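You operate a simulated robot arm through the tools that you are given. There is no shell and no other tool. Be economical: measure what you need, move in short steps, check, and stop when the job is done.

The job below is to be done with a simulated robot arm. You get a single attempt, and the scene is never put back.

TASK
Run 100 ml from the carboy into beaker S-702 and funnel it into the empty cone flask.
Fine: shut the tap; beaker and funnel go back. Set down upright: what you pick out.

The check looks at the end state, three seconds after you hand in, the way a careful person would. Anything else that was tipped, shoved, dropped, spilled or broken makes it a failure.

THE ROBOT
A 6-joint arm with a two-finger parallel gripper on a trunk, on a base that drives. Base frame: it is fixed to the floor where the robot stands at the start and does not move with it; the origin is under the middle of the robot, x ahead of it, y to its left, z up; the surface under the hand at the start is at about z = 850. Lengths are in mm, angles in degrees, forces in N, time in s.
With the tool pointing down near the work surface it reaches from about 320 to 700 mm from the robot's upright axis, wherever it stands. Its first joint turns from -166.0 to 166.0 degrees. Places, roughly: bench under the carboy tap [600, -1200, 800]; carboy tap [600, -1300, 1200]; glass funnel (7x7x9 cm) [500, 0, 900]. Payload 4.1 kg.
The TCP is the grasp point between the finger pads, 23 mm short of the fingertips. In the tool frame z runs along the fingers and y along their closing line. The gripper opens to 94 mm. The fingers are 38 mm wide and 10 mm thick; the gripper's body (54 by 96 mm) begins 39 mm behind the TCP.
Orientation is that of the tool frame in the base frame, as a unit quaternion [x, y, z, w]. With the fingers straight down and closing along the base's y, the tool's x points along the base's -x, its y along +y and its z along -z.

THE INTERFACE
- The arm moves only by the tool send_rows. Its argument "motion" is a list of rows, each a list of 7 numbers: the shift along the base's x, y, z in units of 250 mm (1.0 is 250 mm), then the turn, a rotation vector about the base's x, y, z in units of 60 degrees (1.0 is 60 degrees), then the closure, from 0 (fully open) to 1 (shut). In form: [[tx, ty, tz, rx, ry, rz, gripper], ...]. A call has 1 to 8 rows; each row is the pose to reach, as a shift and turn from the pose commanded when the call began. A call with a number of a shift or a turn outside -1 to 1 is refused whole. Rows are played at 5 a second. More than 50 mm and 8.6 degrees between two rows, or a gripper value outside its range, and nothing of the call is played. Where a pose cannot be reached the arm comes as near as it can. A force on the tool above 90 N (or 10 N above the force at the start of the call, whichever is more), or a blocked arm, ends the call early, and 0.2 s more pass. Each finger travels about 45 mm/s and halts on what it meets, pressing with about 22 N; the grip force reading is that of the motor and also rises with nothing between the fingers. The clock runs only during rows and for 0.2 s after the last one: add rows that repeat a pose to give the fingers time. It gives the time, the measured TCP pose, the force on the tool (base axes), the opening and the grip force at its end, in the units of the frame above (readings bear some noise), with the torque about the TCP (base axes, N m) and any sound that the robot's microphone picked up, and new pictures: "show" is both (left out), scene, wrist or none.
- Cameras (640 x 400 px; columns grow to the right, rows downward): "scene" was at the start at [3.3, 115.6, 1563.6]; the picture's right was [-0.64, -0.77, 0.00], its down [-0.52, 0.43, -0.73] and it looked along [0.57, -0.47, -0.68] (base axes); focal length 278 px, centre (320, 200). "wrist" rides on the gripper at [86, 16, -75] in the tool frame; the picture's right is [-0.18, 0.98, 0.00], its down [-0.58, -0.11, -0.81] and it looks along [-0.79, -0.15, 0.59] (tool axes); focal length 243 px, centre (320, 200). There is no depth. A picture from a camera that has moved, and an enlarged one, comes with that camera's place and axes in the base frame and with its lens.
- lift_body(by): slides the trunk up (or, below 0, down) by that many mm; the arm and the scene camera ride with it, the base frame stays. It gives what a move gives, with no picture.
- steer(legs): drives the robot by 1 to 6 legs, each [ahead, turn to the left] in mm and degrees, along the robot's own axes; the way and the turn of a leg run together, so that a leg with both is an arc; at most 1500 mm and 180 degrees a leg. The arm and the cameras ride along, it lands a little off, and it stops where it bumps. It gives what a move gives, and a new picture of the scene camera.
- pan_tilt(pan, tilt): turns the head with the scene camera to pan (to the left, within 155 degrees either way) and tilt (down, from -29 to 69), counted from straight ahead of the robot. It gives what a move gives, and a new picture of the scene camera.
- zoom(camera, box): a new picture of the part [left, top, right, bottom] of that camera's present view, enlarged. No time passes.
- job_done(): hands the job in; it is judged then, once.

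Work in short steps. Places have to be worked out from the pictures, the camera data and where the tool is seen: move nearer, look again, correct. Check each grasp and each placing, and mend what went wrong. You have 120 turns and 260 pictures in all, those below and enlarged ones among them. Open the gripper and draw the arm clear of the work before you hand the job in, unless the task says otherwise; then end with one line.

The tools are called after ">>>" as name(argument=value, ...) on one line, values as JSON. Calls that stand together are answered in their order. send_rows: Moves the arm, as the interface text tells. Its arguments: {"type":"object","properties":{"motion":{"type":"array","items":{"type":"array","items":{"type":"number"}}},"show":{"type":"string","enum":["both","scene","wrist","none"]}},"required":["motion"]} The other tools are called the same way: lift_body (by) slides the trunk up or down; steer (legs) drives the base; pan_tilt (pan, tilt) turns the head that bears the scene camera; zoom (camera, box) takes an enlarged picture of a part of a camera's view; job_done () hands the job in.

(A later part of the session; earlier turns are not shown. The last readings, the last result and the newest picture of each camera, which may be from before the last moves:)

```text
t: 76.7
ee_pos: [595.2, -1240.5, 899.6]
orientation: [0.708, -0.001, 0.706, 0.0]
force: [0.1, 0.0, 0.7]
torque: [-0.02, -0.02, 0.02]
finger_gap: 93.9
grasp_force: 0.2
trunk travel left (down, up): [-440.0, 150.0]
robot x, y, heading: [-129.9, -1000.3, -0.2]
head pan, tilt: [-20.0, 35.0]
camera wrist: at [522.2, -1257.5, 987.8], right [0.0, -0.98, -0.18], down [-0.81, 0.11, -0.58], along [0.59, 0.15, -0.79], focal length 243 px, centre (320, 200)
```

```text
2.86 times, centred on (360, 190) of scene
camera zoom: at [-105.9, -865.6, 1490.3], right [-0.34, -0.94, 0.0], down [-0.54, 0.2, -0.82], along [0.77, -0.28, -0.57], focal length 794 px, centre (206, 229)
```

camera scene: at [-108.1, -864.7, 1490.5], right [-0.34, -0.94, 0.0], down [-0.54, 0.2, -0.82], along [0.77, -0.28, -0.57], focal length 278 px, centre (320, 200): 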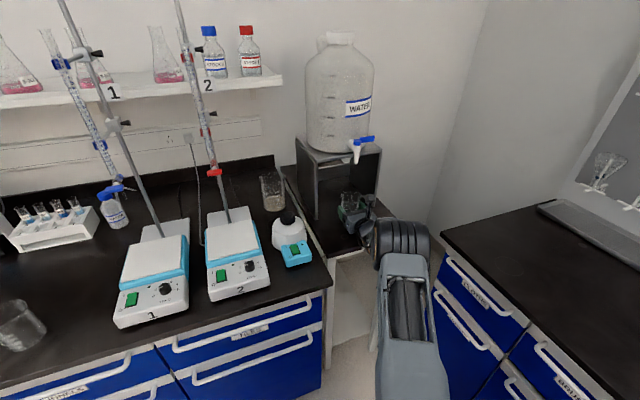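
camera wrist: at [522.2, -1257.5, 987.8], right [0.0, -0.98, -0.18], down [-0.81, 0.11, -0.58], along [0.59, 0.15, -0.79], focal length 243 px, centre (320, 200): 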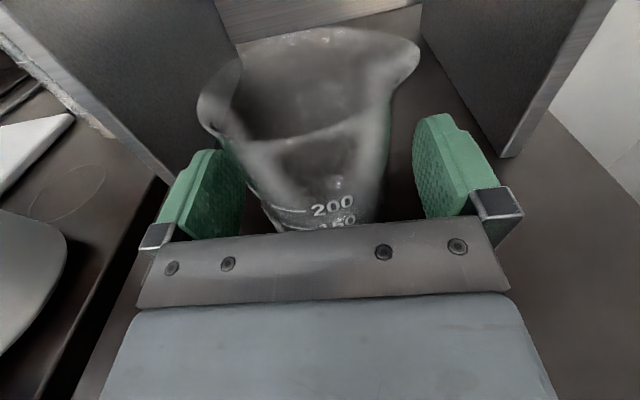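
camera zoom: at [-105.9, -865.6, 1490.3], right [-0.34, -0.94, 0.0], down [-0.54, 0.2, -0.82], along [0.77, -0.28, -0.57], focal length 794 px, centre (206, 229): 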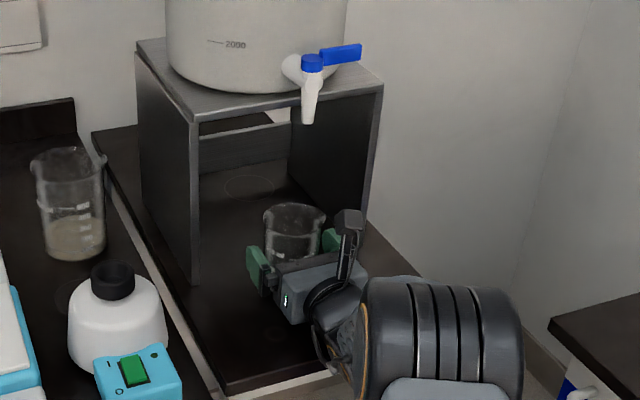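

Beaker stands free. I back straight out 120 mm.

>>> send_rows(motion=[[-0.12, 0, 0, 0, 0, 0, 0], [-0.26, 0, 0, 0, 0, 0, 0], [-0.4, 0, 0, 0, 0, 0, 0], [-0.52, 0, 0, 0, 0, 0, 0], [-0.52, 0, 0.15, 0, 0, 0, 0], [-0.52, 0, 0.3, 0, 0, 0, 0], [-0.52, 0, 0.3, 0, 0, 0, 0]])

>>> zoom(camera="scene", box=[320, 120, 400, 260])

```text
t: 78.3
ee_pos: [465.4, -1240.9, 975.2]
orientation: [0.708, -0.001, 0.706, 0.0]
force: [-0.4, 0.1, -0.1]
torque: [0.0, -0.02, 0.0]
finger_gap: 94.1
grasp_force: 0.0
trunk travel left (down, up): [-440.0, 150.0]
robot x, y, heading: [-130.6, -1003.3, -0.0]
head pan, tilt: [-20.0, 35.0]
camera scene: at [-106.2, -865.4, 1490.3], right [-0.34, -0.94, 0.0], down [-0.54, 0.2, -0.82], along [0.77, -0.28, -0.57], focal length 278 px, centre (320, 200)
camera wrist: at [392.7, -1257.3, 1063.4], right [0.0, -0.98, -0.18], down [-0.81, 0.11, -0.58], along [0.59, 0.15, -0.79], focal length 243 px, centre (320, 200)
```

scene: 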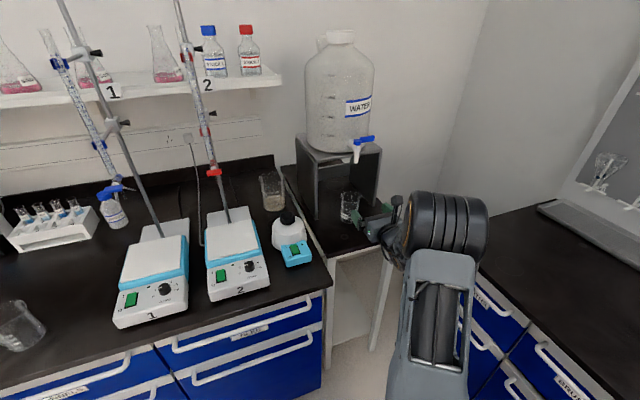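
wrist: 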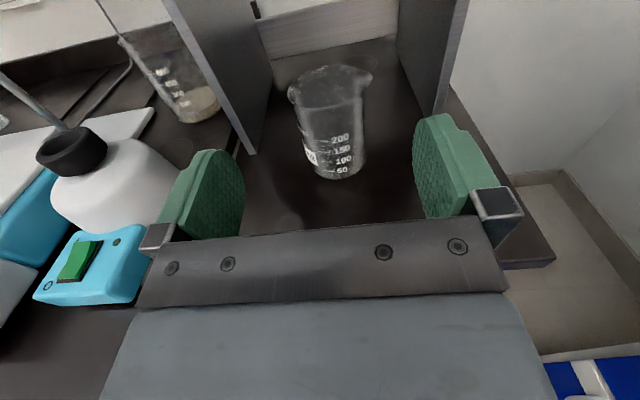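

```text
2.86 times, centred on (360, 190) of scene
camera zoom: at [-106.2, -865.4, 1490.3], right [-0.34, -0.94, 0.0], down [-0.54, 0.2, -0.82], along [0.77, -0.28, -0.57], focal length 794 px, centre (206, 229)
```

zoom: 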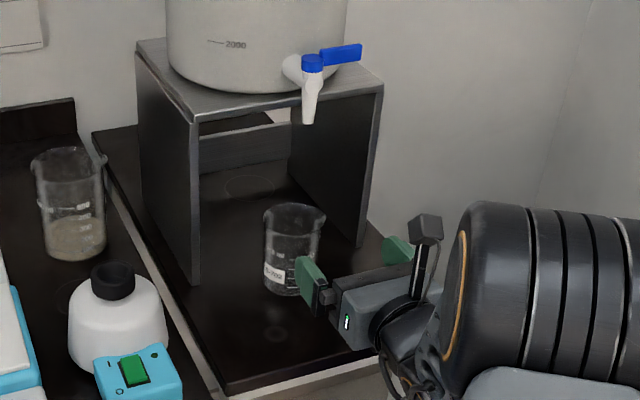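

Beaker is at (594,-1241) on the table. I raise the trunk 150 mm to look at tap and lever with the wrist camera.

>>> lift_body(by=150)

>>> send_rows(motion=[[0, 0, 0, 0, 0, 0, 0]], show="wrist")

>>> zoom(camera="wrist", box=[200, 0, 460, 160])

```text
t: 80.0
ee_pos: [466.4, -1240.5, 1124.9]
orientation: [0.707, 0.0, 0.707, 0.0]
force: [-1.1, -0.1, 0.1]
torque: [-0.01, 0.0, 0.02]
finger_gap: 93.9
grasp_force: 0.0
trunk travel left (down, up): [-590.0, 0.0]
robot x, y, heading: [-128.9, -1002.2, -0.2]
head pan, tilt: [-20.0, 35.0]
```

```text
t: 80.4
ee_pos: [465.1, -1240.5, 1124.6]
orientation: [0.707, 0.0, 0.707, 0.0]
force: [0.0, 0.7, 0.0]
torque: [0.01, 0.02, 0.01]
finger_gap: 93.9
grasp_force: 0.1
trunk travel left (down, up): [-590.0, 0.0]
robot x, y, heading: [-130.0, -1000.6, -0.4]
head pan, tilt: [-20.0, 35.0]
camera wrist: at [392.9, -1257.4, 1213.0], right [0.0, -0.98, -0.18], down [-0.81, 0.11, -0.58], along [0.59, 0.15, -0.79], focal length 243 px, centre (320, 200)
```

wrist: 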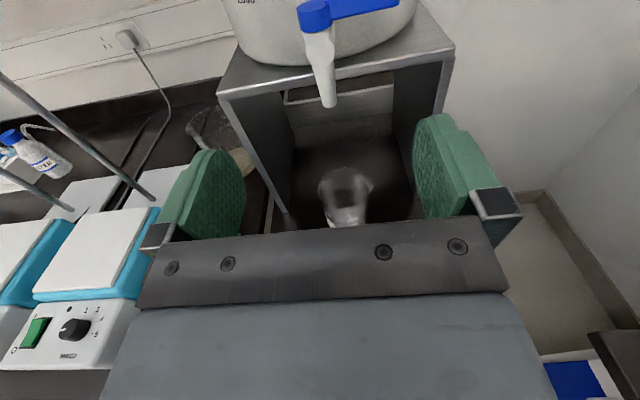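

```text
2.46 times, centred on (330, 80) of wrist
camera zoom: at [392.9, -1257.4, 1213.0], right [0.0, -0.98, -0.18], down [-0.81, 0.11, -0.58], along [0.59, 0.15, -0.79], focal length 597 px, centre (295, 495)
```

zoom: 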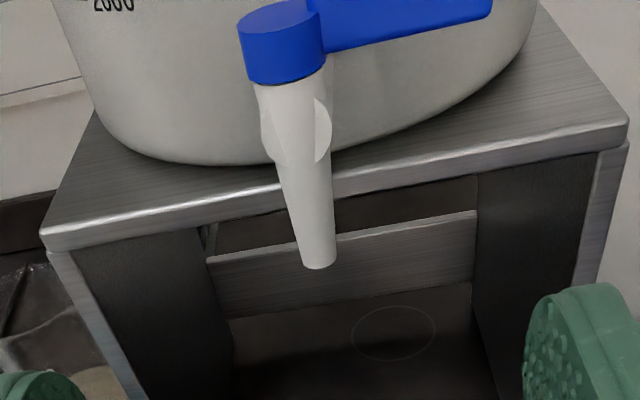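

Nozzle ≈ (598,-1242,1084), lever bar z 1148–1166, tip y≈-1302, carboy face x≈690. I turn the tool to point down with fingers closing along x to grip the lever.

>>> send_rows(motion=[[-0.03, 0, 0.05, 0.072, 0.072, -0.072, 0], [-0.06, 0, 0.1, 0.144, 0.144, -0.144, 0], [-0.09, 0, 0.15, 0.216, 0.216, -0.216, 0], [-0.12, 0, 0.2, 0.289, 0.289, -0.289, 0], [-0.15, 0, 0.25, 0.361, 0.361, -0.361, 0], [-0.18, 0, 0.3, 0.433, 0.433, -0.433, 0], [-0.21, 0, 0.35, 0.505, 0.505, -0.505, 0], [-0.24, 0, 0.4, 0.577, 0.577, -0.577, 0]], show="none")

>>> send_rows(motion=[[0, 0, 0, 0.072, 0.072, -0.072, 0], [0, 0, 0, 0.144, 0.144, -0.144, 0], [0, 0, 0, 0.216, 0.216, -0.216, 0], [0, 0, 0, 0.289, 0.289, -0.289, 0], [0, 0, 0, 0.361, 0.361, -0.361, 0], [0, 0, 0, 0.433, 0.433, -0.433, 0], [0, 0, 0, 0.505, 0.505, -0.505, 0], [0, 0, 0, 0.577, 0.577, -0.577, 0]])

```text
t: 82.2
ee_pos: [403.8, -1247.3, 1204.2]
orientation: [0.817, -0.369, 0.442, -0.022]
force: [-1.0, -0.8, -0.1]
torque: [-0.01, -0.02, -0.03]
finger_gap: 94.0
grasp_force: 0.0
out of reach, approached as far as the arm can: row 7, 8
trunk travel left (down, up): [-590.0, 0.0]
robot x, y, heading: [-129.6, -1002.1, -0.1]
head pan, tilt: [-20.0, 35.0]
```

```text
t: 84.0
ee_pos: [224.2, -1251.8, 946.8]
orientation: [0.729, -0.67, 0.124, -0.074]
force: [-0.1, 0.0, -0.1]
torque: [-0.01, 0.02, -0.05]
finger_gap: 94.0
grasp_force: 0.0
out of reach, approached as far as the arm can: row 1, 2, 3, 4, 5, 6, 7, 8
trunk travel left (down, up): [-590.0, 0.0]
robot x, y, heading: [-130.5, -998.1, -0.0]
head pan, tilt: [-20.0, 35.0]
camera scene: at [-104.8, -865.9, 1640.4], right [-0.34, -0.94, 0.0], down [-0.54, 0.2, -0.82], along [0.77, -0.28, -0.57], focal length 278 px, centre (320, 200)
camera wrist: at [195.8, -1335.8, 1021.7], right [-0.95, 0.09, -0.28], down [-0.16, 0.63, 0.76], along [0.25, 0.77, -0.59], focal length 243 px, centre (320, 200)
```

scene: 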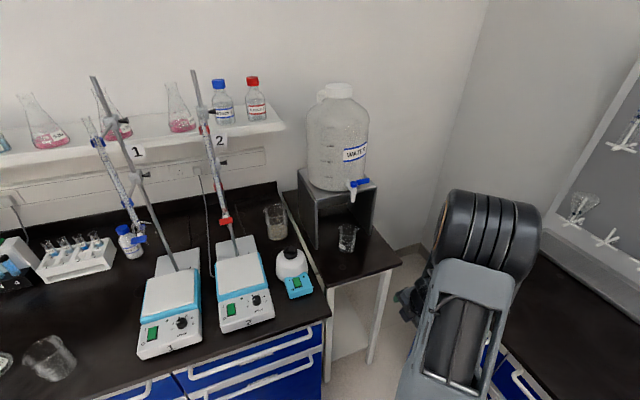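
wrist: 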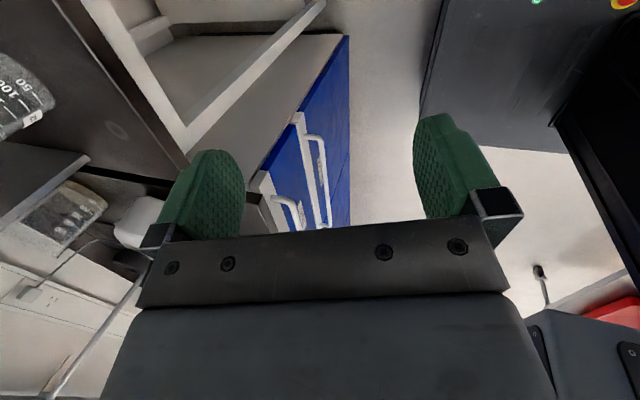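

The arm got pulled low (in front of the table, nothing touched), but the tool is nearly down. I bring it up and forward again.

>>> send_rows(motion=[[0.06, 0, 0.17, 0, 0, 0, 0], [0.12, 0, 0.34, 0, 0, 0, 0], [0.18, 0, 0.51, 0, 0, 0, 0], [0.24, 0, 0.68, 0, 0, 0, 0], [0.3, 0, 0.85, 0, 0, 0, 0], [0.3, 0, 0.85, 0, 0, 0, 0]])

```text
t: 85.4
ee_pos: [206.4, -1235.2, 969.6]
orientation: [0.729, -0.667, 0.129, -0.079]
force: [-0.5, -0.1, -0.7]
torque: [-0.01, 0.01, 0.03]
finger_gap: 94.1
grasp_force: 0.1
out of reach, approached as far as the arm can: row 1, 2, 3, 4, 5, 6
trunk travel left (down, up): [-590.0, 0.0]
robot x, y, heading: [-127.4, -1001.7, -0.0]
head pan, tilt: [-20.0, 35.0]
camera scene: at [-106.0, -865.5, 1640.3], right [-0.34, -0.94, 0.0], down [-0.54, 0.2, -0.82], along [0.77, -0.28, -0.57], focal length 278 px, centre (320, 200)
camera wrist: at [177.0, -1319.2, 1045.7], right [-0.95, 0.09, -0.3], down [-0.18, 0.64, 0.75], along [0.25, 0.77, -0.59], focal length 243 px, centre (320, 200)
```

scene: 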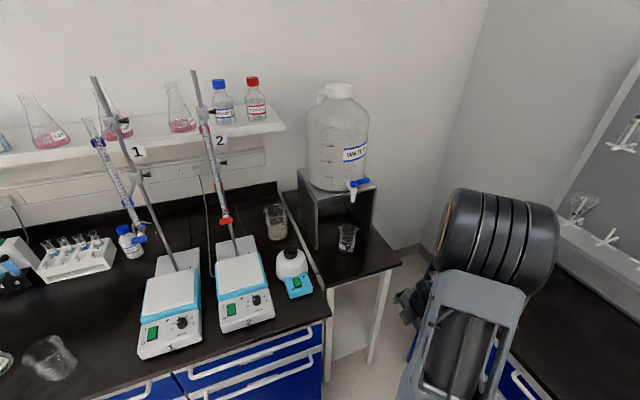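
wrist: 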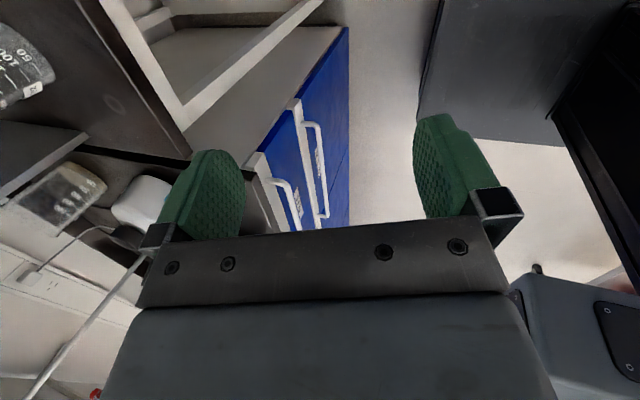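

Stuck at a joint limit; I unwind by reversing the turn while moving forward and up.

>>> send_rows(motion=[[0.1, 0, 0.12, -0.072, -0.072, 0.072, 0], [0.2, 0, 0.25, -0.144, -0.144, 0.144, 0], [0.3, 0, 0.37, -0.216, -0.216, 0.216, 0], [0.4, 0, 0.5, -0.289, -0.289, 0.289, 0], [0.5, 0, 0.62, -0.361, -0.361, 0.361, 0], [0.6, 0, 0.74, -0.433, -0.433, 0.433, 0], [0.7, 0, 0.86, -0.505, -0.505, 0.505, 0], [0.8, 0, 0.98, -0.577, -0.577, 0.577, 0]])

```text
t: 87.2
ee_pos: [402.0, -1237.7, 1220.8]
orientation: [0.81, -0.312, 0.49, -0.083]
force: [0.2, 0.3, 0.1]
torque: [0.0, 0.02, -0.03]
finger_gap: 93.8
grasp_force: 0.1
trunk travel left (down, up): [-590.0, 0.0]
robot x, y, heading: [-127.1, -1003.1, -0.1]
head pan, tilt: [-20.0, 35.0]
camera scene: at [-105.8, -865.6, 1640.3], right [-0.34, -0.94, 0.0], down [-0.54, 0.2, -0.82], along [0.77, -0.28, -0.57], focal length 278 px, centre (320, 200)
camera wrist: at [361.0, -1288.5, 1317.6], right [-0.48, -0.67, -0.57], down [-0.83, 0.56, 0.03], along [0.3, 0.48, -0.82], focal length 243 px, centre (320, 200)
```

scene: 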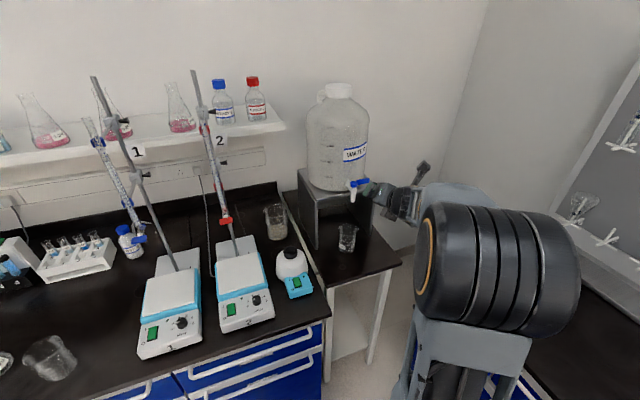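
wrist: 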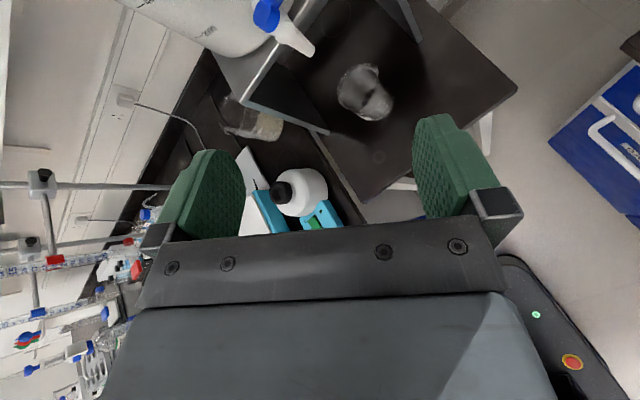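

Recovered. New plan: keep the tool level, rolled 90° so the fingers clamp the lever bar from above and below, then carry it along its arc. I turn to that pose.

>>> send_rows(motion=[[0, 0, 0, 0.114, -0.069, -0.011, 0], [0, 0, 0, 0.228, -0.138, -0.022, 0], [0, 0, 0, 0.342, -0.207, -0.034, 0], [0, 0, 0, 0.456, -0.276, -0.045, 0], [0, 0, 0, 0.569, -0.346, -0.056, 0], [0, 0, 0, 0.683, -0.415, -0.068, 0], [0, 0, 0, 0.797, -0.484, -0.079, 0], [0, 0, 0, 0.911, -0.553, -0.09, 0]])

```text
t: 89.0
ee_pos: [401.4, -1237.5, 1220.2]
orientation: [-0.5, 0.5, -0.499, 0.501]
force: [-0.6, 0.9, 0.5]
torque: [0.02, -0.03, 0.02]
finger_gap: 94.2
grasp_force: 0.0
trunk travel left (down, up): [-590.0, 0.0]
robot x, y, heading: [-130.5, -999.4, -0.2]
head pan, tilt: [-20.0, 35.0]
camera scene: at [-105.9, -865.6, 1640.3], right [-0.34, -0.94, 0.0], down [-0.54, 0.2, -0.82], along [0.77, -0.28, -0.57], focal length 278 px, centre (320, 200)
camera wrist: at [328.2, -1325.6, 1205.9], right [0.0, 0.19, -0.98], down [-0.81, 0.58, 0.11], along [0.59, 0.79, 0.15], focal length 243 px, centre (320, 200)
```

scene: 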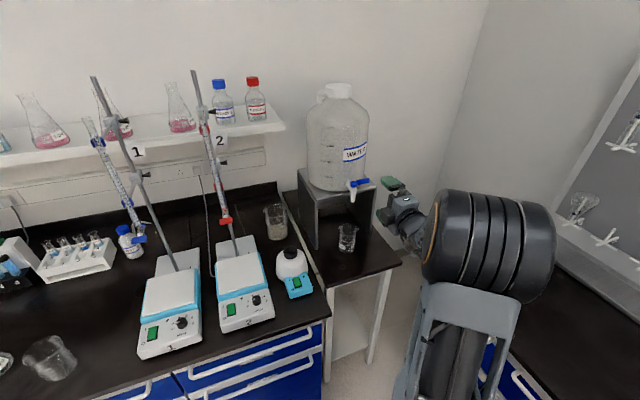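
wrist: 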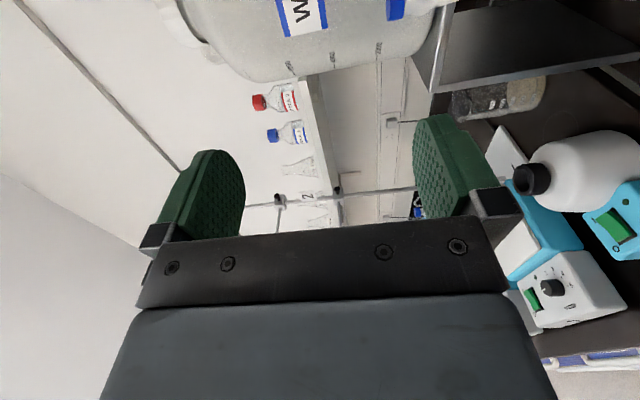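

The rolled level pose works. I go to a standoff in front of the lever bar at (540,-1290,1157), opening ~50 mm.

>>> send_rows(motion=[[0.11, -0.05, -0.06, 0, 0, 0, 0.1], [0.22, -0.1, -0.12, 0, 0, 0, 0.2], [0.33, -0.15, -0.18, 0, 0, 0, 0.3], [0.44, -0.2, -0.23, 0, 0, 0, 0.4], [0.52, -0.21, -0.252, 0, 0, 0, 0.45], [0.52, -0.21, -0.252, 0, 0, 0, 0.45]])

>>> zoom(camera="scene", box=[310, 150, 430, 240])

```text
t: 90.4
ee_pos: [531.3, -1292.5, 1155.6]
orientation: [0.501, -0.5, 0.498, -0.501]
force: [-0.5, -0.3, 0.1]
torque: [-0.03, 0.02, 0.0]
finger_gap: 52.0
grasp_force: 0.0
trunk travel left (down, up): [-590.0, 0.0]
robot x, y, heading: [-126.6, -1003.5, -0.2]
head pan, tilt: [-20.0, 35.0]
camera scene: at [-106.0, -865.5, 1640.3], right [-0.34, -0.94, 0.0], down [-0.54, 0.2, -0.82], along [0.77, -0.28, -0.57], focal length 278 px, centre (320, 200)
camera wrist: at [457.3, -1378.7, 1140.9], right [0.0, 0.18, -0.98], down [-0.81, 0.58, 0.11], along [0.59, 0.79, 0.15], focal length 243 px, centre (320, 200)
```

scene: 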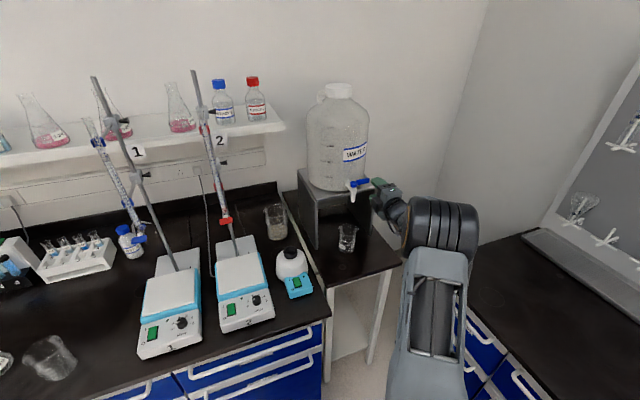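
wrist: 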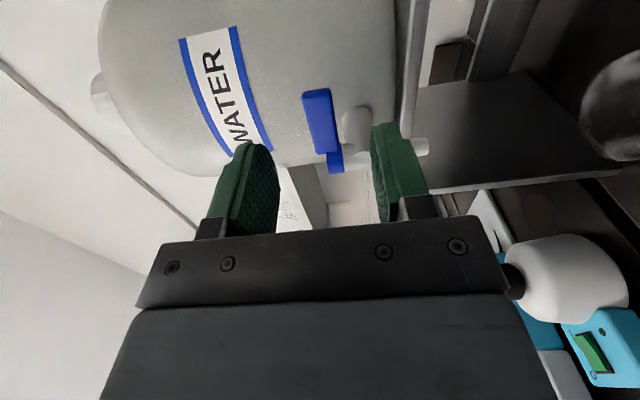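

```text
4.44 times, centred on (370, 195) of scene
camera zoom: at [-106.0, -865.5, 1640.3], right [-0.34, -0.94, 0.0], down [-0.54, 0.2, -0.82], along [0.77, -0.28, -0.57], focal length 1234 px, centre (98, 222)
```

zoom: 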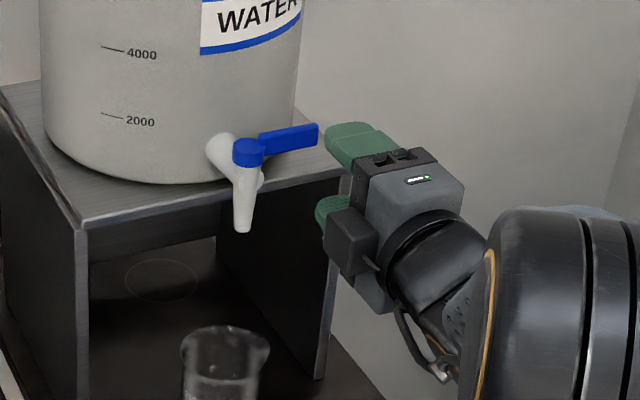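

The bar (z≈1150–1172, y to −1301, x≈600) lies between the finger planes. I advance 68 mm.

>>> send_rows(motion=[[0.1, 0.004, 0.01, 0, 0, 0, 0.45], [0.2, 0.008, 0.016, 0, 0, 0, 0.45], [0.27, 0.008, 0.016, 0, 0, 0, 0.45], [0.27, 0.008, 0.016, 0, 0, 0, 0.45]])

>>> zoom(camera="scene", box=[310, 150, 430, 240])

```text
t: 91.4
ee_pos: [597.8, -1290.0, 1161.8]
orientation: [0.502, -0.498, 0.499, -0.501]
force: [0.3, -0.1, -0.3]
torque: [0.0, 0.03, -0.02]
finger_gap: 51.9
grasp_force: 0.1
trunk travel left (down, up): [-590.0, 0.0]
robot x, y, heading: [-128.8, -1000.3, -0.2]
head pan, tilt: [-20.0, 35.0]
camera scene: at [-105.9, -865.6, 1640.3], right [-0.34, -0.94, 0.0], down [-0.54, 0.2, -0.82], along [0.77, -0.28, -0.57], focal length 278 px, centre (320, 200)
camera wrist: at [525.5, -1377.4, 1146.9], right [0.0, 0.18, -0.98], down [-0.81, 0.58, 0.11], along [0.59, 0.79, 0.15], focal length 243 px, centre (320, 200)
```

scene: 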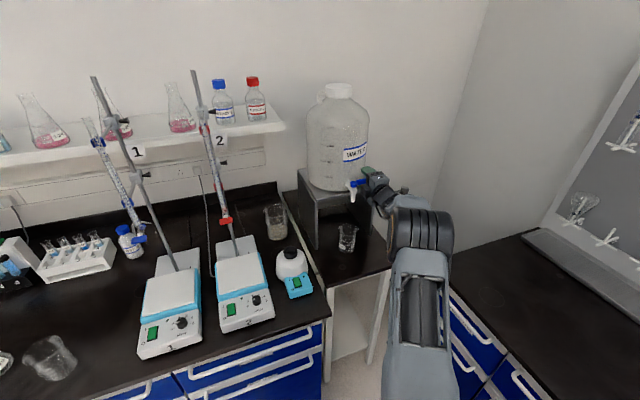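
wrist: 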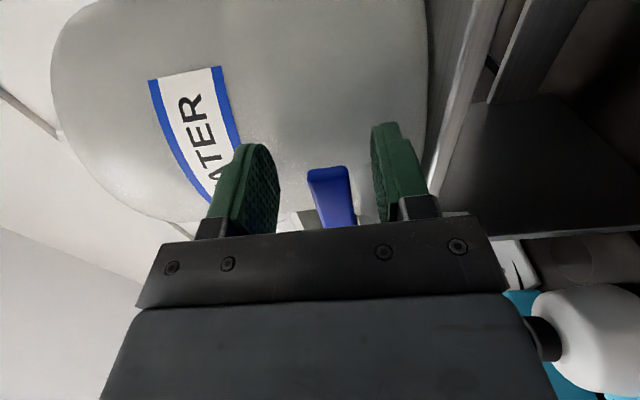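

```text
4.44 times, centred on (370, 195) of scene
camera zoom: at [-105.9, -865.6, 1640.3], right [-0.34, -0.94, 0.0], down [-0.54, 0.2, -0.82], along [0.77, -0.28, -0.57], focal length 1234 px, centre (98, 222)
```

zoom: 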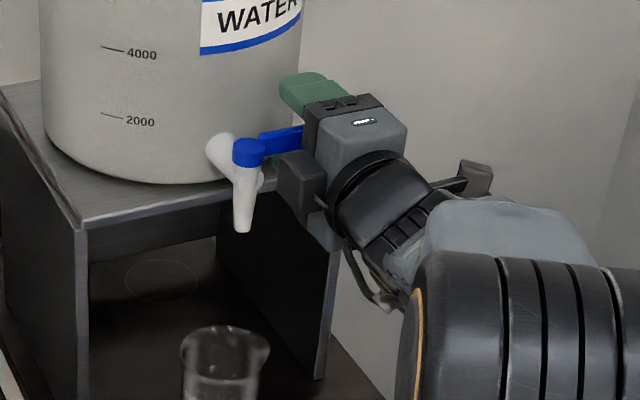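

The bar lies centred between the fingers. I close on it.

>>> send_rows(motion=[[0, 0, 0, 0, 0, 0, 0.6], [0, 0, 0, 0, 0, 0, 0.75], [0, 0, 0, 0, 0, 0, 0.9], [0, 0, 0, 0, 0, 0, 0.9], [0, 0, 0, 0, 0, 0, 0.9]], show="wrist")

```text
t: 92.6
ee_pos: [598.4, -1290.1, 1157.1]
orientation: [0.502, -0.502, 0.497, -0.498]
force: [-11.4, 3.0, -25.6]
torque: [-0.49, -0.12, 0.46]
finger_gap: 18.7
grasp_force: 44.8
trunk travel left (down, up): [-590.0, 0.0]
robot x, y, heading: [-130.9, -1000.7, 0.2]
head pan, tilt: [-20.0, 35.0]
camera wrist: at [525.4, -1377.5, 1142.8], right [-0.01, 0.18, -0.98], down [-0.81, 0.58, 0.12], along [0.59, 0.79, 0.14], focal length 243 px, centre (320, 200)
```

wrist: 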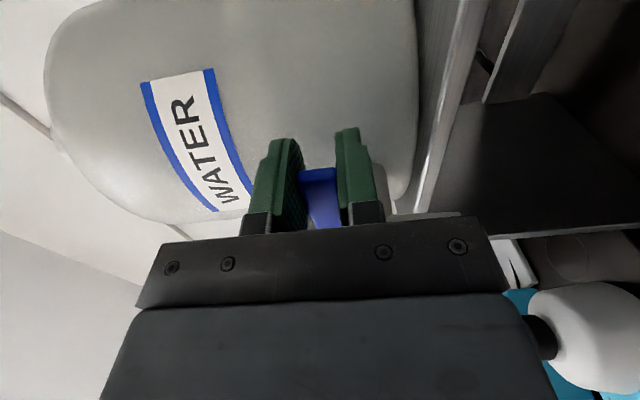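

Held, but pulled about 5 mm low; I relieve z and begin turning the lever toward the robot by ~20°.

>>> send_rows(motion=[[0, 0, -0.02, 0, 0, 0, 0.9], [-0.025, 0.002, -0.02, 0, 0, 0, 0.9], [-0.05, 0.0065, -0.02, 0, 0, 0, 0.9], [-0.066, 0.012, -0.02, 0, 0, 0, 0.9]], show="wrist")

>>> zoom(camera="scene", box=[310, 150, 430, 270])

```text
t: 93.6
ee_pos: [584.3, -1286.3, 1156.4]
orientation: [-0.501, 0.497, -0.5, 0.501]
force: [12.9, -4.6, 10.2]
torque: [0.5, -1.07, -0.85]
finger_gap: 19.1
grasp_force: 10.5
trunk travel left (down, up): [-590.0, 0.0]
robot x, y, heading: [-126.5, -997.6, -0.2]
head pan, tilt: [-20.0, 35.0]
camera wrist: at [511.3, -1374.4, 1142.1], right [0.0, 0.18, -0.98], down [-0.81, 0.58, 0.11], along [0.59, 0.8, 0.15], focal length 243 px, centre (320, 200)
```

wrist: 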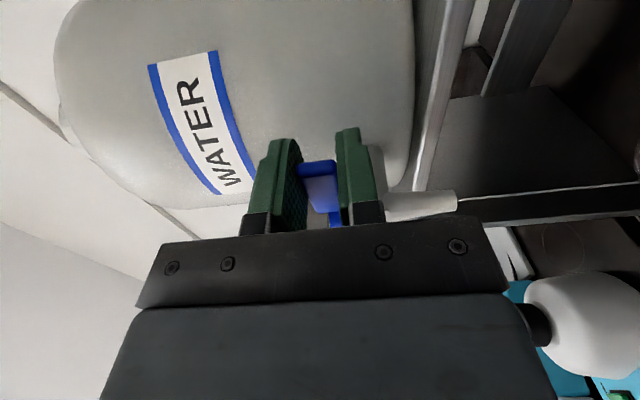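

```text
3.33 times, centred on (370, 210) of scene
camera zoom: at [-103.4, -866.4, 1640.6], right [-0.34, -0.94, 0.0], down [-0.54, 0.2, -0.82], along [0.77, -0.28, -0.57], focal length 926 px, centre (153, 167)
```

zoom: 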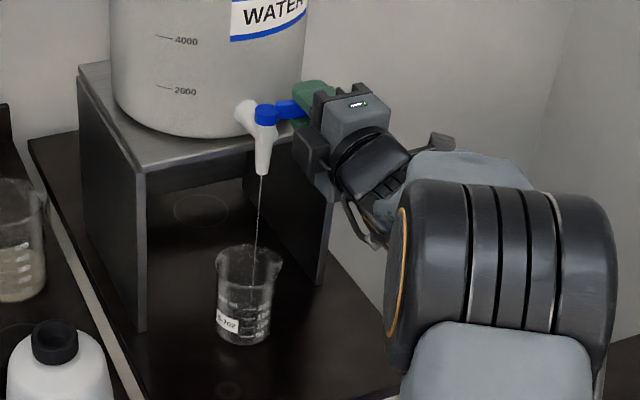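

It flows, a thin stream right into the beaker. I zoom on the beaker level (no time passes).

>>> zoom(camera="scene", box=[330, 210, 370, 260])

```text
8.00 times, centred on (350, 235) of scene
camera zoom: at [-103.4, -866.4, 1640.6], right [-0.34, -0.94, 0.0], down [-0.54, 0.2, -0.82], along [0.77, -0.28, -0.57], focal length 2222 px, centre (80, -80)
```

zoom: 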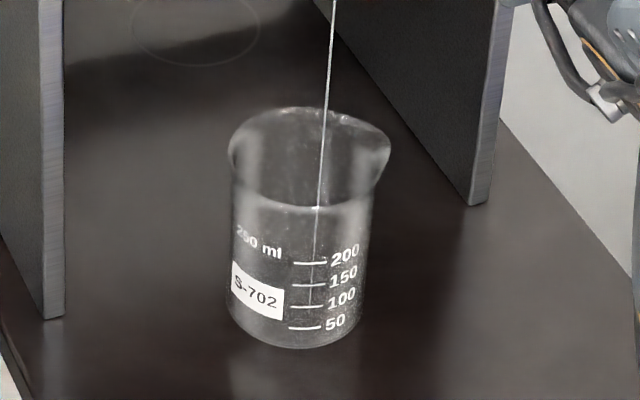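

Level still near empty. I hold for 1 s and read again.

>>> send_rows(motion=[[0, 0, 0, 0, 0, 0, 0.9], [0, 0, 0, 0, 0, 0, 0.9], [0, 0, 0, 0, 0, 0, 0.9], [0, 0, 0, 0, 0, 0, 0.9], [0, 0, 0, 0, 0, 0, 0.9]], show="none")

>>> zoom(camera="scene", box=[330, 210, 370, 260])

```text
t: 94.8
ee_pos: [581.0, -1285.8, 1156.2]
orientation: [0.501, -0.499, 0.499, -0.501]
force: [-15.1, 4.6, -0.6]
torque: [0.53, -0.11, 0.7]
finger_gap: 18.7
grasp_force: 45.1
trunk travel left (down, up): [-590.0, 0.0]
robot x, y, heading: [-126.6, -1001.3, 0.3]
head pan, tilt: [-20.0, 35.0]
```

```text
8.00 times, centred on (350, 235) of scene
camera zoom: at [-108.5, -864.9, 1640.2], right [-0.34, -0.94, 0.0], down [-0.54, 0.2, -0.82], along [0.77, -0.28, -0.57], focal length 2222 px, centre (80, -80)
```

zoom: 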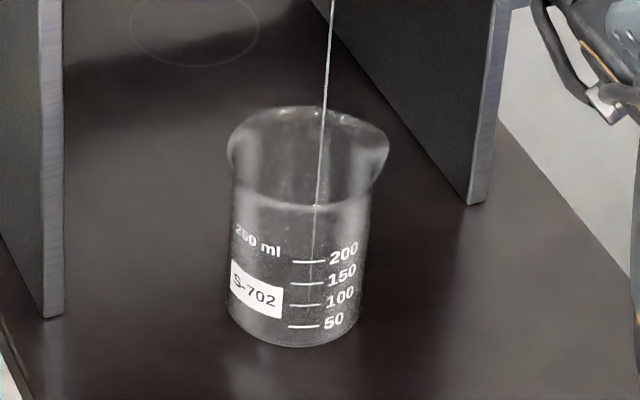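

Little change so far. I hold 1.8 s more.

>>> send_rows(motion=[[0, 0, 0, 0, 0, 0, 0.9], [0, 0, 0, 0, 0, 0, 0.9], [0, 0, 0, 0, 0, 0, 0.9], [0, 0, 0, 0, 0, 0, 0.9], [0, 0, 0, 0, 0, 0, 0.9], [0, 0, 0, 0, 0, 0, 0.9], [0, 0, 0, 0, 0, 0, 0.9], [0, 0, 0, 0, 0, 0, 0.9]], show="none")

>>> zoom(camera="scene", box=[330, 220, 370, 260])

```text
t: 96.6
ee_pos: [580.9, -1285.8, 1156.1]
orientation: [-0.5, 0.498, -0.5, 0.501]
force: [-18.9, 5.3, -6.2]
torque: [0.5, -0.11, 0.91]
finger_gap: 18.6
grasp_force: 44.9
trunk travel left (down, up): [-590.0, 0.0]
robot x, y, heading: [-127.3, -1000.9, 0.0]
head pan, tilt: [-20.0, 35.0]
```

```text
10.00 times, centred on (350, 240) of scene
camera zoom: at [-108.5, -865.0, 1640.2], right [-0.34, -0.94, 0.0], down [-0.54, 0.2, -0.82], along [0.77, -0.28, -0.57], focal length 2778 px, centre (20, -200)
```

zoom: 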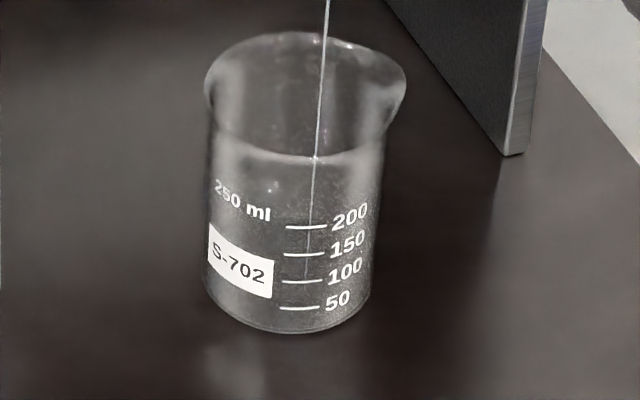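

Flow is slow at ~20°. I open to ~35° and hold 1 s.

>>> send_rows(motion=[[-0.022, 0.01, 0, 0, 0, 0, 0.9], [-0.044, 0.023, 0, 0, 0, 0, 0.9], [-0.044, 0.023, 0, 0, 0, 0, 0.9], [-0.044, 0.023, 0, 0, 0, 0, 0.9], [-0.044, 0.023, 0, 0, 0, 0, 0.9], [-0.044, 0.023, 0, 0, 0, 0, 0.9]], show="none")

>>> zoom(camera="scene", box=[330, 220, 370, 260])

```text
t: 98.0
ee_pos: [572.1, -1282.3, 1157.2]
orientation: [0.5, -0.499, 0.5, -0.5]
force: [22.3, -13.7, 11.8]
torque: [-0.03, 0.01, -1.24]
finger_gap: 19.0
grasp_force: 45.0
trunk travel left (down, up): [-590.0, 0.0]
robot x, y, heading: [-130.3, -999.5, -0.2]
head pan, tilt: [-20.0, 35.0]
```

```text
10.00 times, centred on (350, 240) of scene
camera zoom: at [-103.5, -867.4, 1640.6], right [-0.34, -0.94, 0.0], down [-0.54, 0.2, -0.82], along [0.77, -0.28, -0.58], focal length 2778 px, centre (20, -200)
```

zoom: 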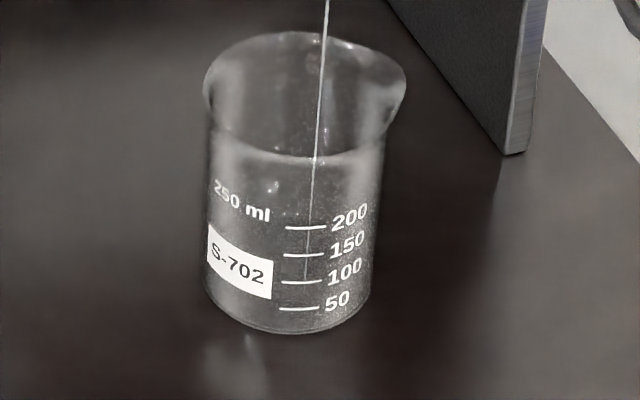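

I zoom tighter to find the water surface.

>>> zoom(camera="scene", box=[340, 236, 360, 256])

```text
16.00 times, centred on (350, 246) of scene
camera zoom: at [-103.5, -867.4, 1640.6], right [-0.34, -0.94, 0.0], down [-0.54, 0.2, -0.82], along [0.77, -0.28, -0.58], focal length 4444 px, centre (-160, -536)
```

zoom: 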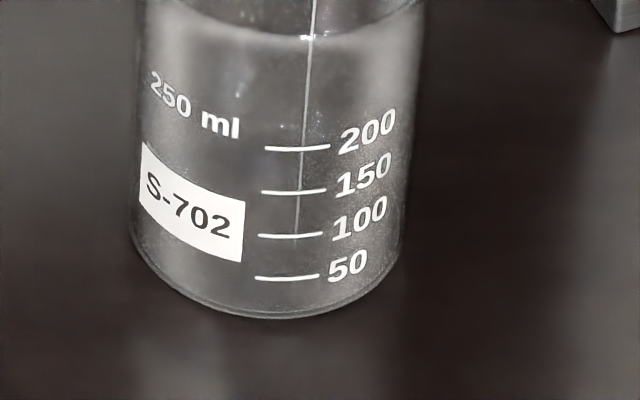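

The stream ends near the beaker's bottom centre, so hardly any volume yet. I open to ~60° for 1 s.

>>> send_rows(motion=[[-0.03, 0.028, 0, 0, 0, 0, 0.9], [-0.056, 0.061, 0, 0, 0, 0, 0.9], [-0.056, 0.061, 0, 0, 0, 0, 0.9], [-0.056, 0.061, 0, 0, 0, 0, 0.9]], show="scene")

>>> zoom(camera="scene", box=[340, 236, 360, 256])

>>> zoom(camera="scene", box=[320, 160, 400, 260])

```text
t: 99.0
ee_pos: [556.7, -1267.2, 1156.8]
orientation: [-0.5, 0.499, -0.501, 0.501]
force: [9.9, -17.0, 16.7]
torque: [-0.44, 0.17, -0.88]
finger_gap: 18.7
grasp_force: 45.4
trunk travel left (down, up): [-590.0, 0.0]
robot x, y, heading: [-127.2, -1000.7, -0.0]
head pan, tilt: [-20.0, 35.0]
camera scene: at [-105.9, -868.0, 1640.6], right [-0.34, -0.94, 0.0], down [-0.54, 0.2, -0.82], along [0.77, -0.28, -0.57], focal length 278 px, centre (320, 200)
```

scene: 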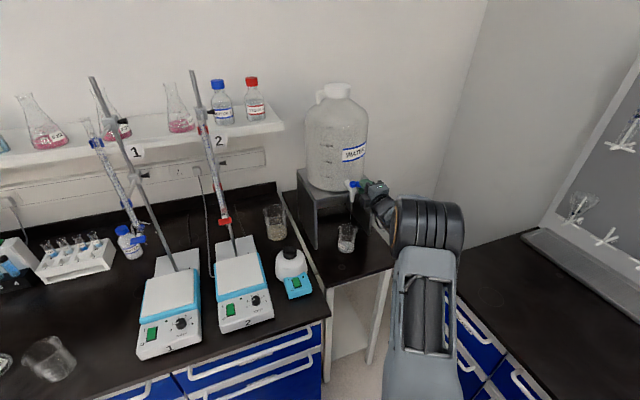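

```text
16.00 times, centred on (350, 246) of scene
camera zoom: at [-105.9, -868.0, 1640.6], right [-0.34, -0.94, 0.0], down [-0.54, 0.2, -0.82], along [0.77, -0.28, -0.57], focal length 4444 px, centre (-160, -536)
```

zoom: 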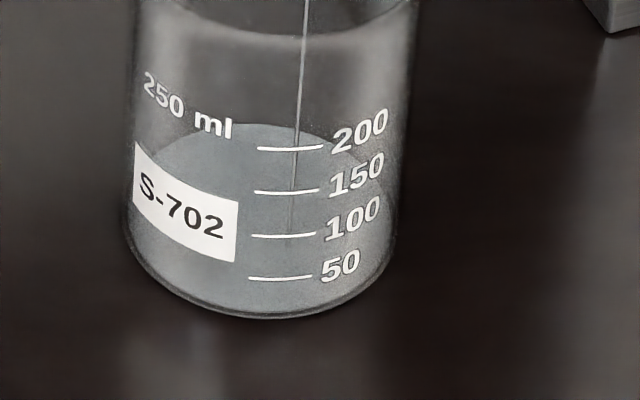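

```text
4.00 times, centred on (360, 210) of scene
camera zoom: at [-105.9, -868.0, 1640.6], right [-0.34, -0.94, 0.0], down [-0.54, 0.2, -0.82], along [0.77, -0.28, -0.57], focal length 1111 px, centre (160, 160)
```

zoom: 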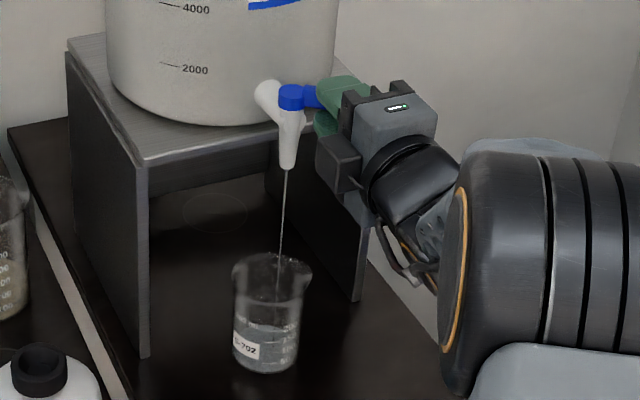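

Now a water surface shows, roughly 20 ml. I hold at 60° for 1 s and read again.

>>> send_rows(motion=[[0, 0, 0, 0, 0, 0, 0.9], [0, 0, 0, 0, 0, 0, 0.9], [0, 0, 0, 0, 0, 0, 0.9], [0, 0, 0, 0, 0, 0, 0.9]], show="none")

>>> zoom(camera="scene", box=[340, 236, 360, 256])

```text
t: 100.0
ee_pos: [557.0, -1267.9, 1157.3]
orientation: [-0.5, 0.498, -0.5, 0.502]
force: [8.5, -17.9, 17.2]
torque: [-0.35, 0.12, -0.96]
finger_gap: 18.8
grasp_force: 45.4
trunk travel left (down, up): [-590.0, 0.0]
robot x, y, heading: [-131.9, -1004.5, -0.2]
head pan, tilt: [-20.0, 35.0]
```

```text
16.00 times, centred on (350, 246) of scene
camera zoom: at [-106.4, -868.3, 1640.6], right [-0.34, -0.94, 0.0], down [-0.54, 0.2, -0.82], along [0.77, -0.28, -0.57], focal length 4444 px, centre (-160, -536)
```

zoom: 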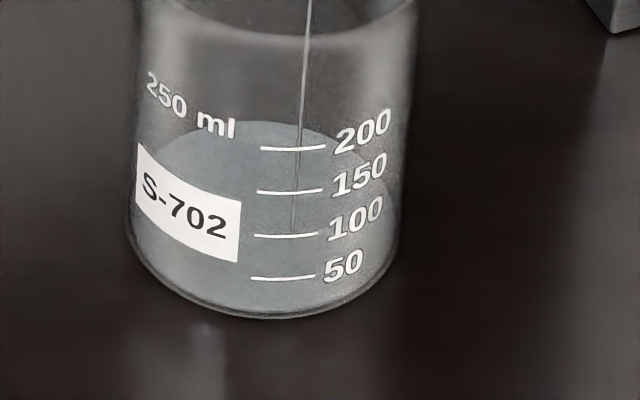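

Flow ~4 ml/s. I open to ~75° and hold.

>>> send_rows(motion=[[-0.01, 0.023, 0, 0, 0, 0, 0.9], [-0.019, 0.046, 0, 0, 0, 0, 0.9], [-0.019, 0.046, 0, 0, 0, 0, 0.9], [-0.019, 0.046, 0, 0, 0, 0, 0.9], [-0.019, 0.046, 0, 0, 0, 0, 0.9], [-0.019, 0.046, 0, 0, 0, 0, 0.9], [-0.019, 0.046, 0, 0, 0, 0, 0.9], [-0.019, 0.046, 0, 0, 0, 0, 0.9]], show="none")

>>> zoom(camera="scene", box=[340, 236, 360, 256])

```text
t: 101.8
ee_pos: [550.7, -1256.0, 1156.7]
orientation: [-0.498, 0.499, -0.501, 0.502]
force: [1.5, -26.1, 16.1]
torque: [-0.59, 0.11, -1.19]
finger_gap: 18.9
grasp_force: 45.3
trunk travel left (down, up): [-590.0, 0.0]
robot x, y, heading: [-127.3, -1001.0, -0.3]
head pan, tilt: [-20.0, 35.0]
```

```text
16.00 times, centred on (350, 246) of scene
camera zoom: at [-107.0, -870.1, 1640.7], right [-0.35, -0.94, 0.0], down [-0.54, 0.2, -0.82], along [0.77, -0.28, -0.57], focal length 4444 px, centre (-160, -536)
```

zoom: 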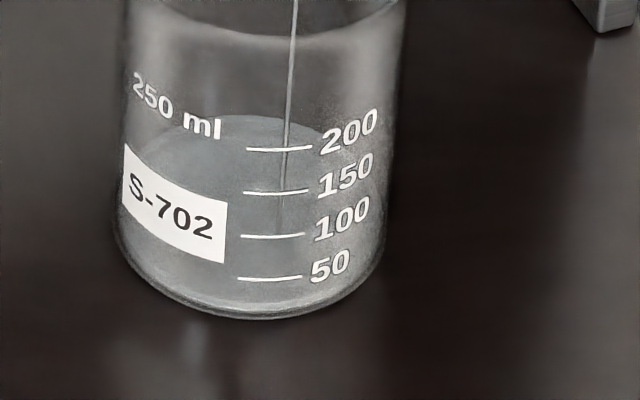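

About 25–30 ml. I open fully (90°) and hold.

>>> send_rows(motion=[[-0.004, 0.025, 0, 0, 0, 0, 0.9], [-0.006, 0.048, 0, 0, 0, 0, 0.9], [-0.006, 0.048, 0, 0, 0, 0, 0.9], [-0.006, 0.048, 0, 0, 0, 0, 0.9], [-0.006, 0.048, 0, 0, 0, 0, 0.9], [-0.006, 0.048, 0, 0, 0, 0, 0.9], [-0.006, 0.048, 0, 0, 0, 0, 0.9], [-0.006, 0.048, 0, 0, 0, 0, 0.9]], show="wrist")

>>> zoom(camera="scene", box=[340, 236, 360, 256])

```text
t: 103.6
ee_pos: [548.2, -1247.3, 1156.3]
orientation: [-0.497, 0.501, -0.501, 0.501]
force: [-5.7, -28.8, 14.0]
torque: [-0.53, 0.0, -1.3]
finger_gap: 18.5
grasp_force: 45.0
trunk travel left (down, up): [-590.0, 0.0]
robot x, y, heading: [-123.2, -1003.5, -0.3]
head pan, tilt: [-20.0, 35.0]
camera wrist: at [474.8, -1333.7, 1141.7], right [0.0, 0.19, -0.98], down [-0.81, 0.58, 0.11], along [0.59, 0.79, 0.15], focal length 243 px, centre (320, 200)
```

wrist: 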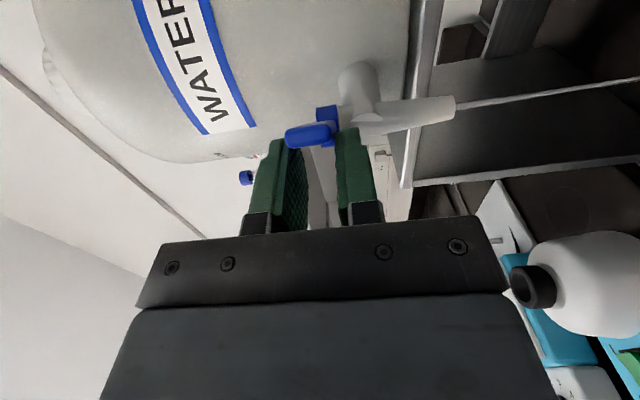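

```text
16.00 times, centred on (350, 246) of scene
camera zoom: at [-108.1, -871.0, 1640.8], right [-0.35, -0.94, 0.0], down [-0.54, 0.2, -0.82], along [0.77, -0.28, -0.57], focal length 4444 px, centre (-160, -536)
```

zoom: 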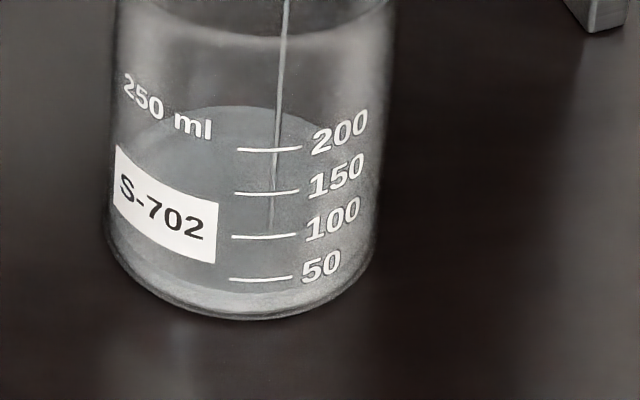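

The level is ~35–40 ml. The lever seems to be slipping toward the fingertips; I check it.

>>> zoom(camera="scene", box=[335, 165, 395, 215])

>>> zoom(camera="wrist", box=[240, 60, 480, 240])

```text
8.00 times, centred on (365, 190) of scene
camera zoom: at [-108.1, -871.0, 1640.8], right [-0.35, -0.94, 0.0], down [-0.54, 0.2, -0.82], along [0.77, -0.28, -0.57], focal length 2222 px, centre (-40, 280)
```

zoom: 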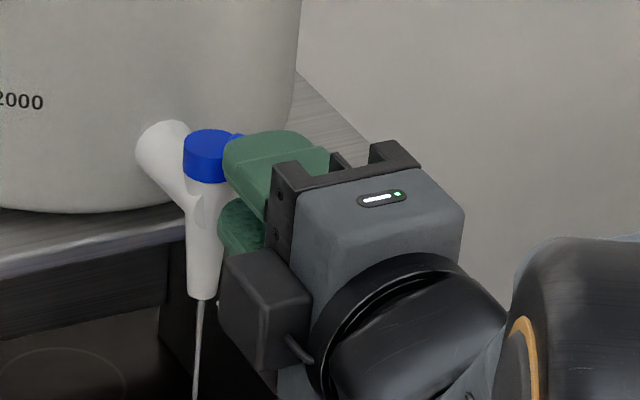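

```text
2.22 times, centred on (360, 150) of wrist
camera zoom: at [474.8, -1333.7, 1141.7], right [0.0, 0.19, -0.98], down [-0.81, 0.58, 0.11], along [0.59, 0.79, 0.15], focal length 539 px, centre (231, 311)
```

zoom: 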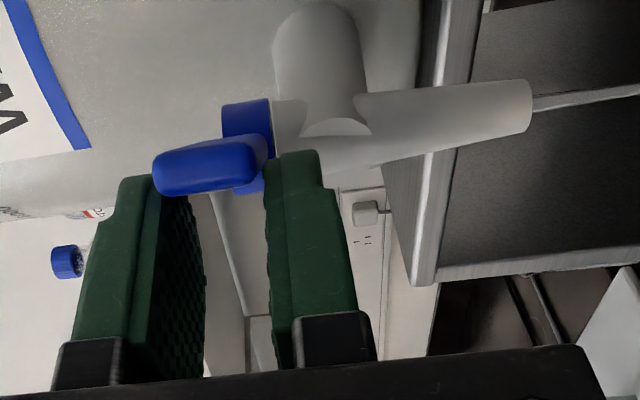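

The lever sits at about 40° and the fingers have slipped along it; flow ≈5 ml/s, ~37 ml now. I release and reposition with closed fingers in front of the bar, ready to push it shut (+x).

>>> send_rows(motion=[[0, 0, 0, 0, 0, 0, 0.7], [0, 0, 0, 0, 0, 0, 0.5], [-0.08, 0, 0, 0, 0, 0, 0.5], [-0.16, 0, 0, 0, 0, 0, 0.5], [-0.16, -0.08, 0, 0, 0, 0, 0.7], [-0.16, -0.16, 0, 0, 0, 0, 0.85], [-0.16, -0.16, 0, 0, 0, 0, 1.0], [-0.16, -0.16, 0, 0, 0, 0, 1.0]], show="wrist")

>>> zoom(camera="scene", box=[340, 236, 360, 256])

>>> zoom(camera="scene", box=[335, 165, 395, 215])

```text
t: 105.4
ee_pos: [510.5, -1282.0, 1155.3]
orientation: [0.501, -0.499, 0.5, -0.5]
force: [-0.4, 1.1, 0.5]
torque: [0.0, 0.03, -0.01]
finger_gap: 0.0
grasp_force: 22.5
trunk travel left (down, up): [-590.0, 0.0]
robot x, y, heading: [-131.2, -1003.0, -0.2]
head pan, tilt: [-20.0, 35.0]
camera wrist: at [438.3, -1369.7, 1141.7], right [0.0, 0.18, -0.98], down [-0.81, 0.58, 0.11], along [0.59, 0.79, 0.15], focal length 243 px, centre (320, 200)
```

wrist: 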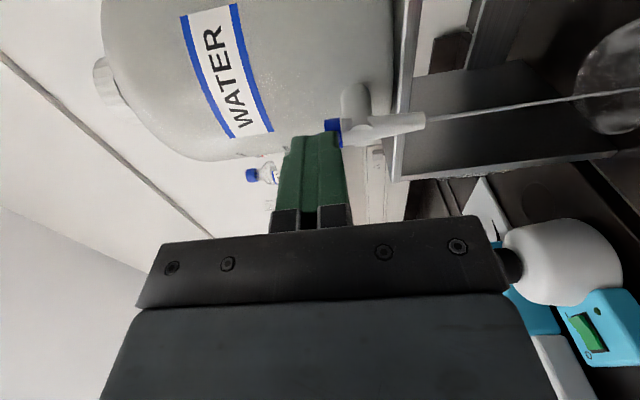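

```text
16.00 times, centred on (350, 246) of scene
camera zoom: at [-105.9, -866.4, 1640.3], right [-0.34, -0.94, 0.0], down [-0.54, 0.2, -0.82], along [0.77, -0.28, -0.57], focal length 4444 px, centre (-160, -536)
```

zoom: 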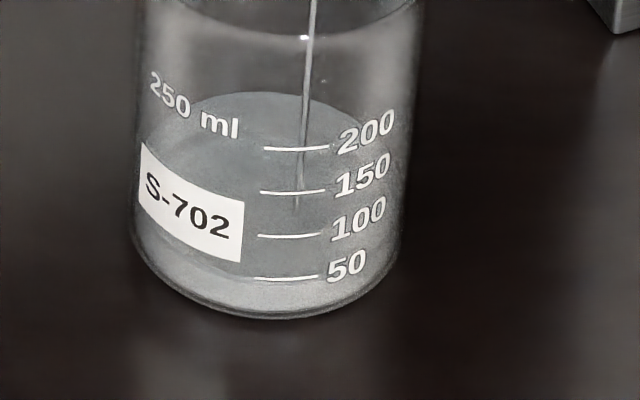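

```text
8.00 times, centred on (365, 190) of scene
camera zoom: at [-105.9, -866.4, 1640.3], right [-0.34, -0.94, 0.0], down [-0.54, 0.2, -0.82], along [0.77, -0.28, -0.57], focal length 2222 px, centre (-40, 280)
```

zoom: 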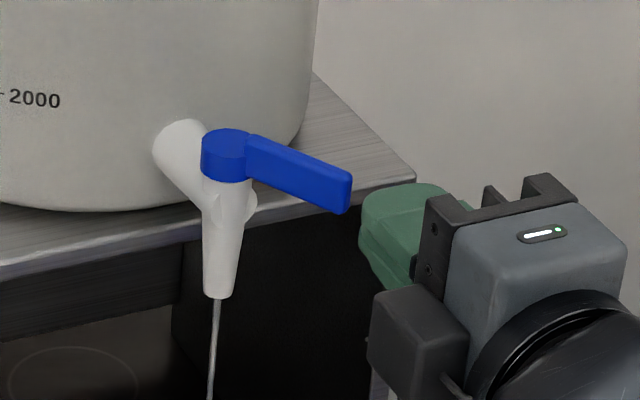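

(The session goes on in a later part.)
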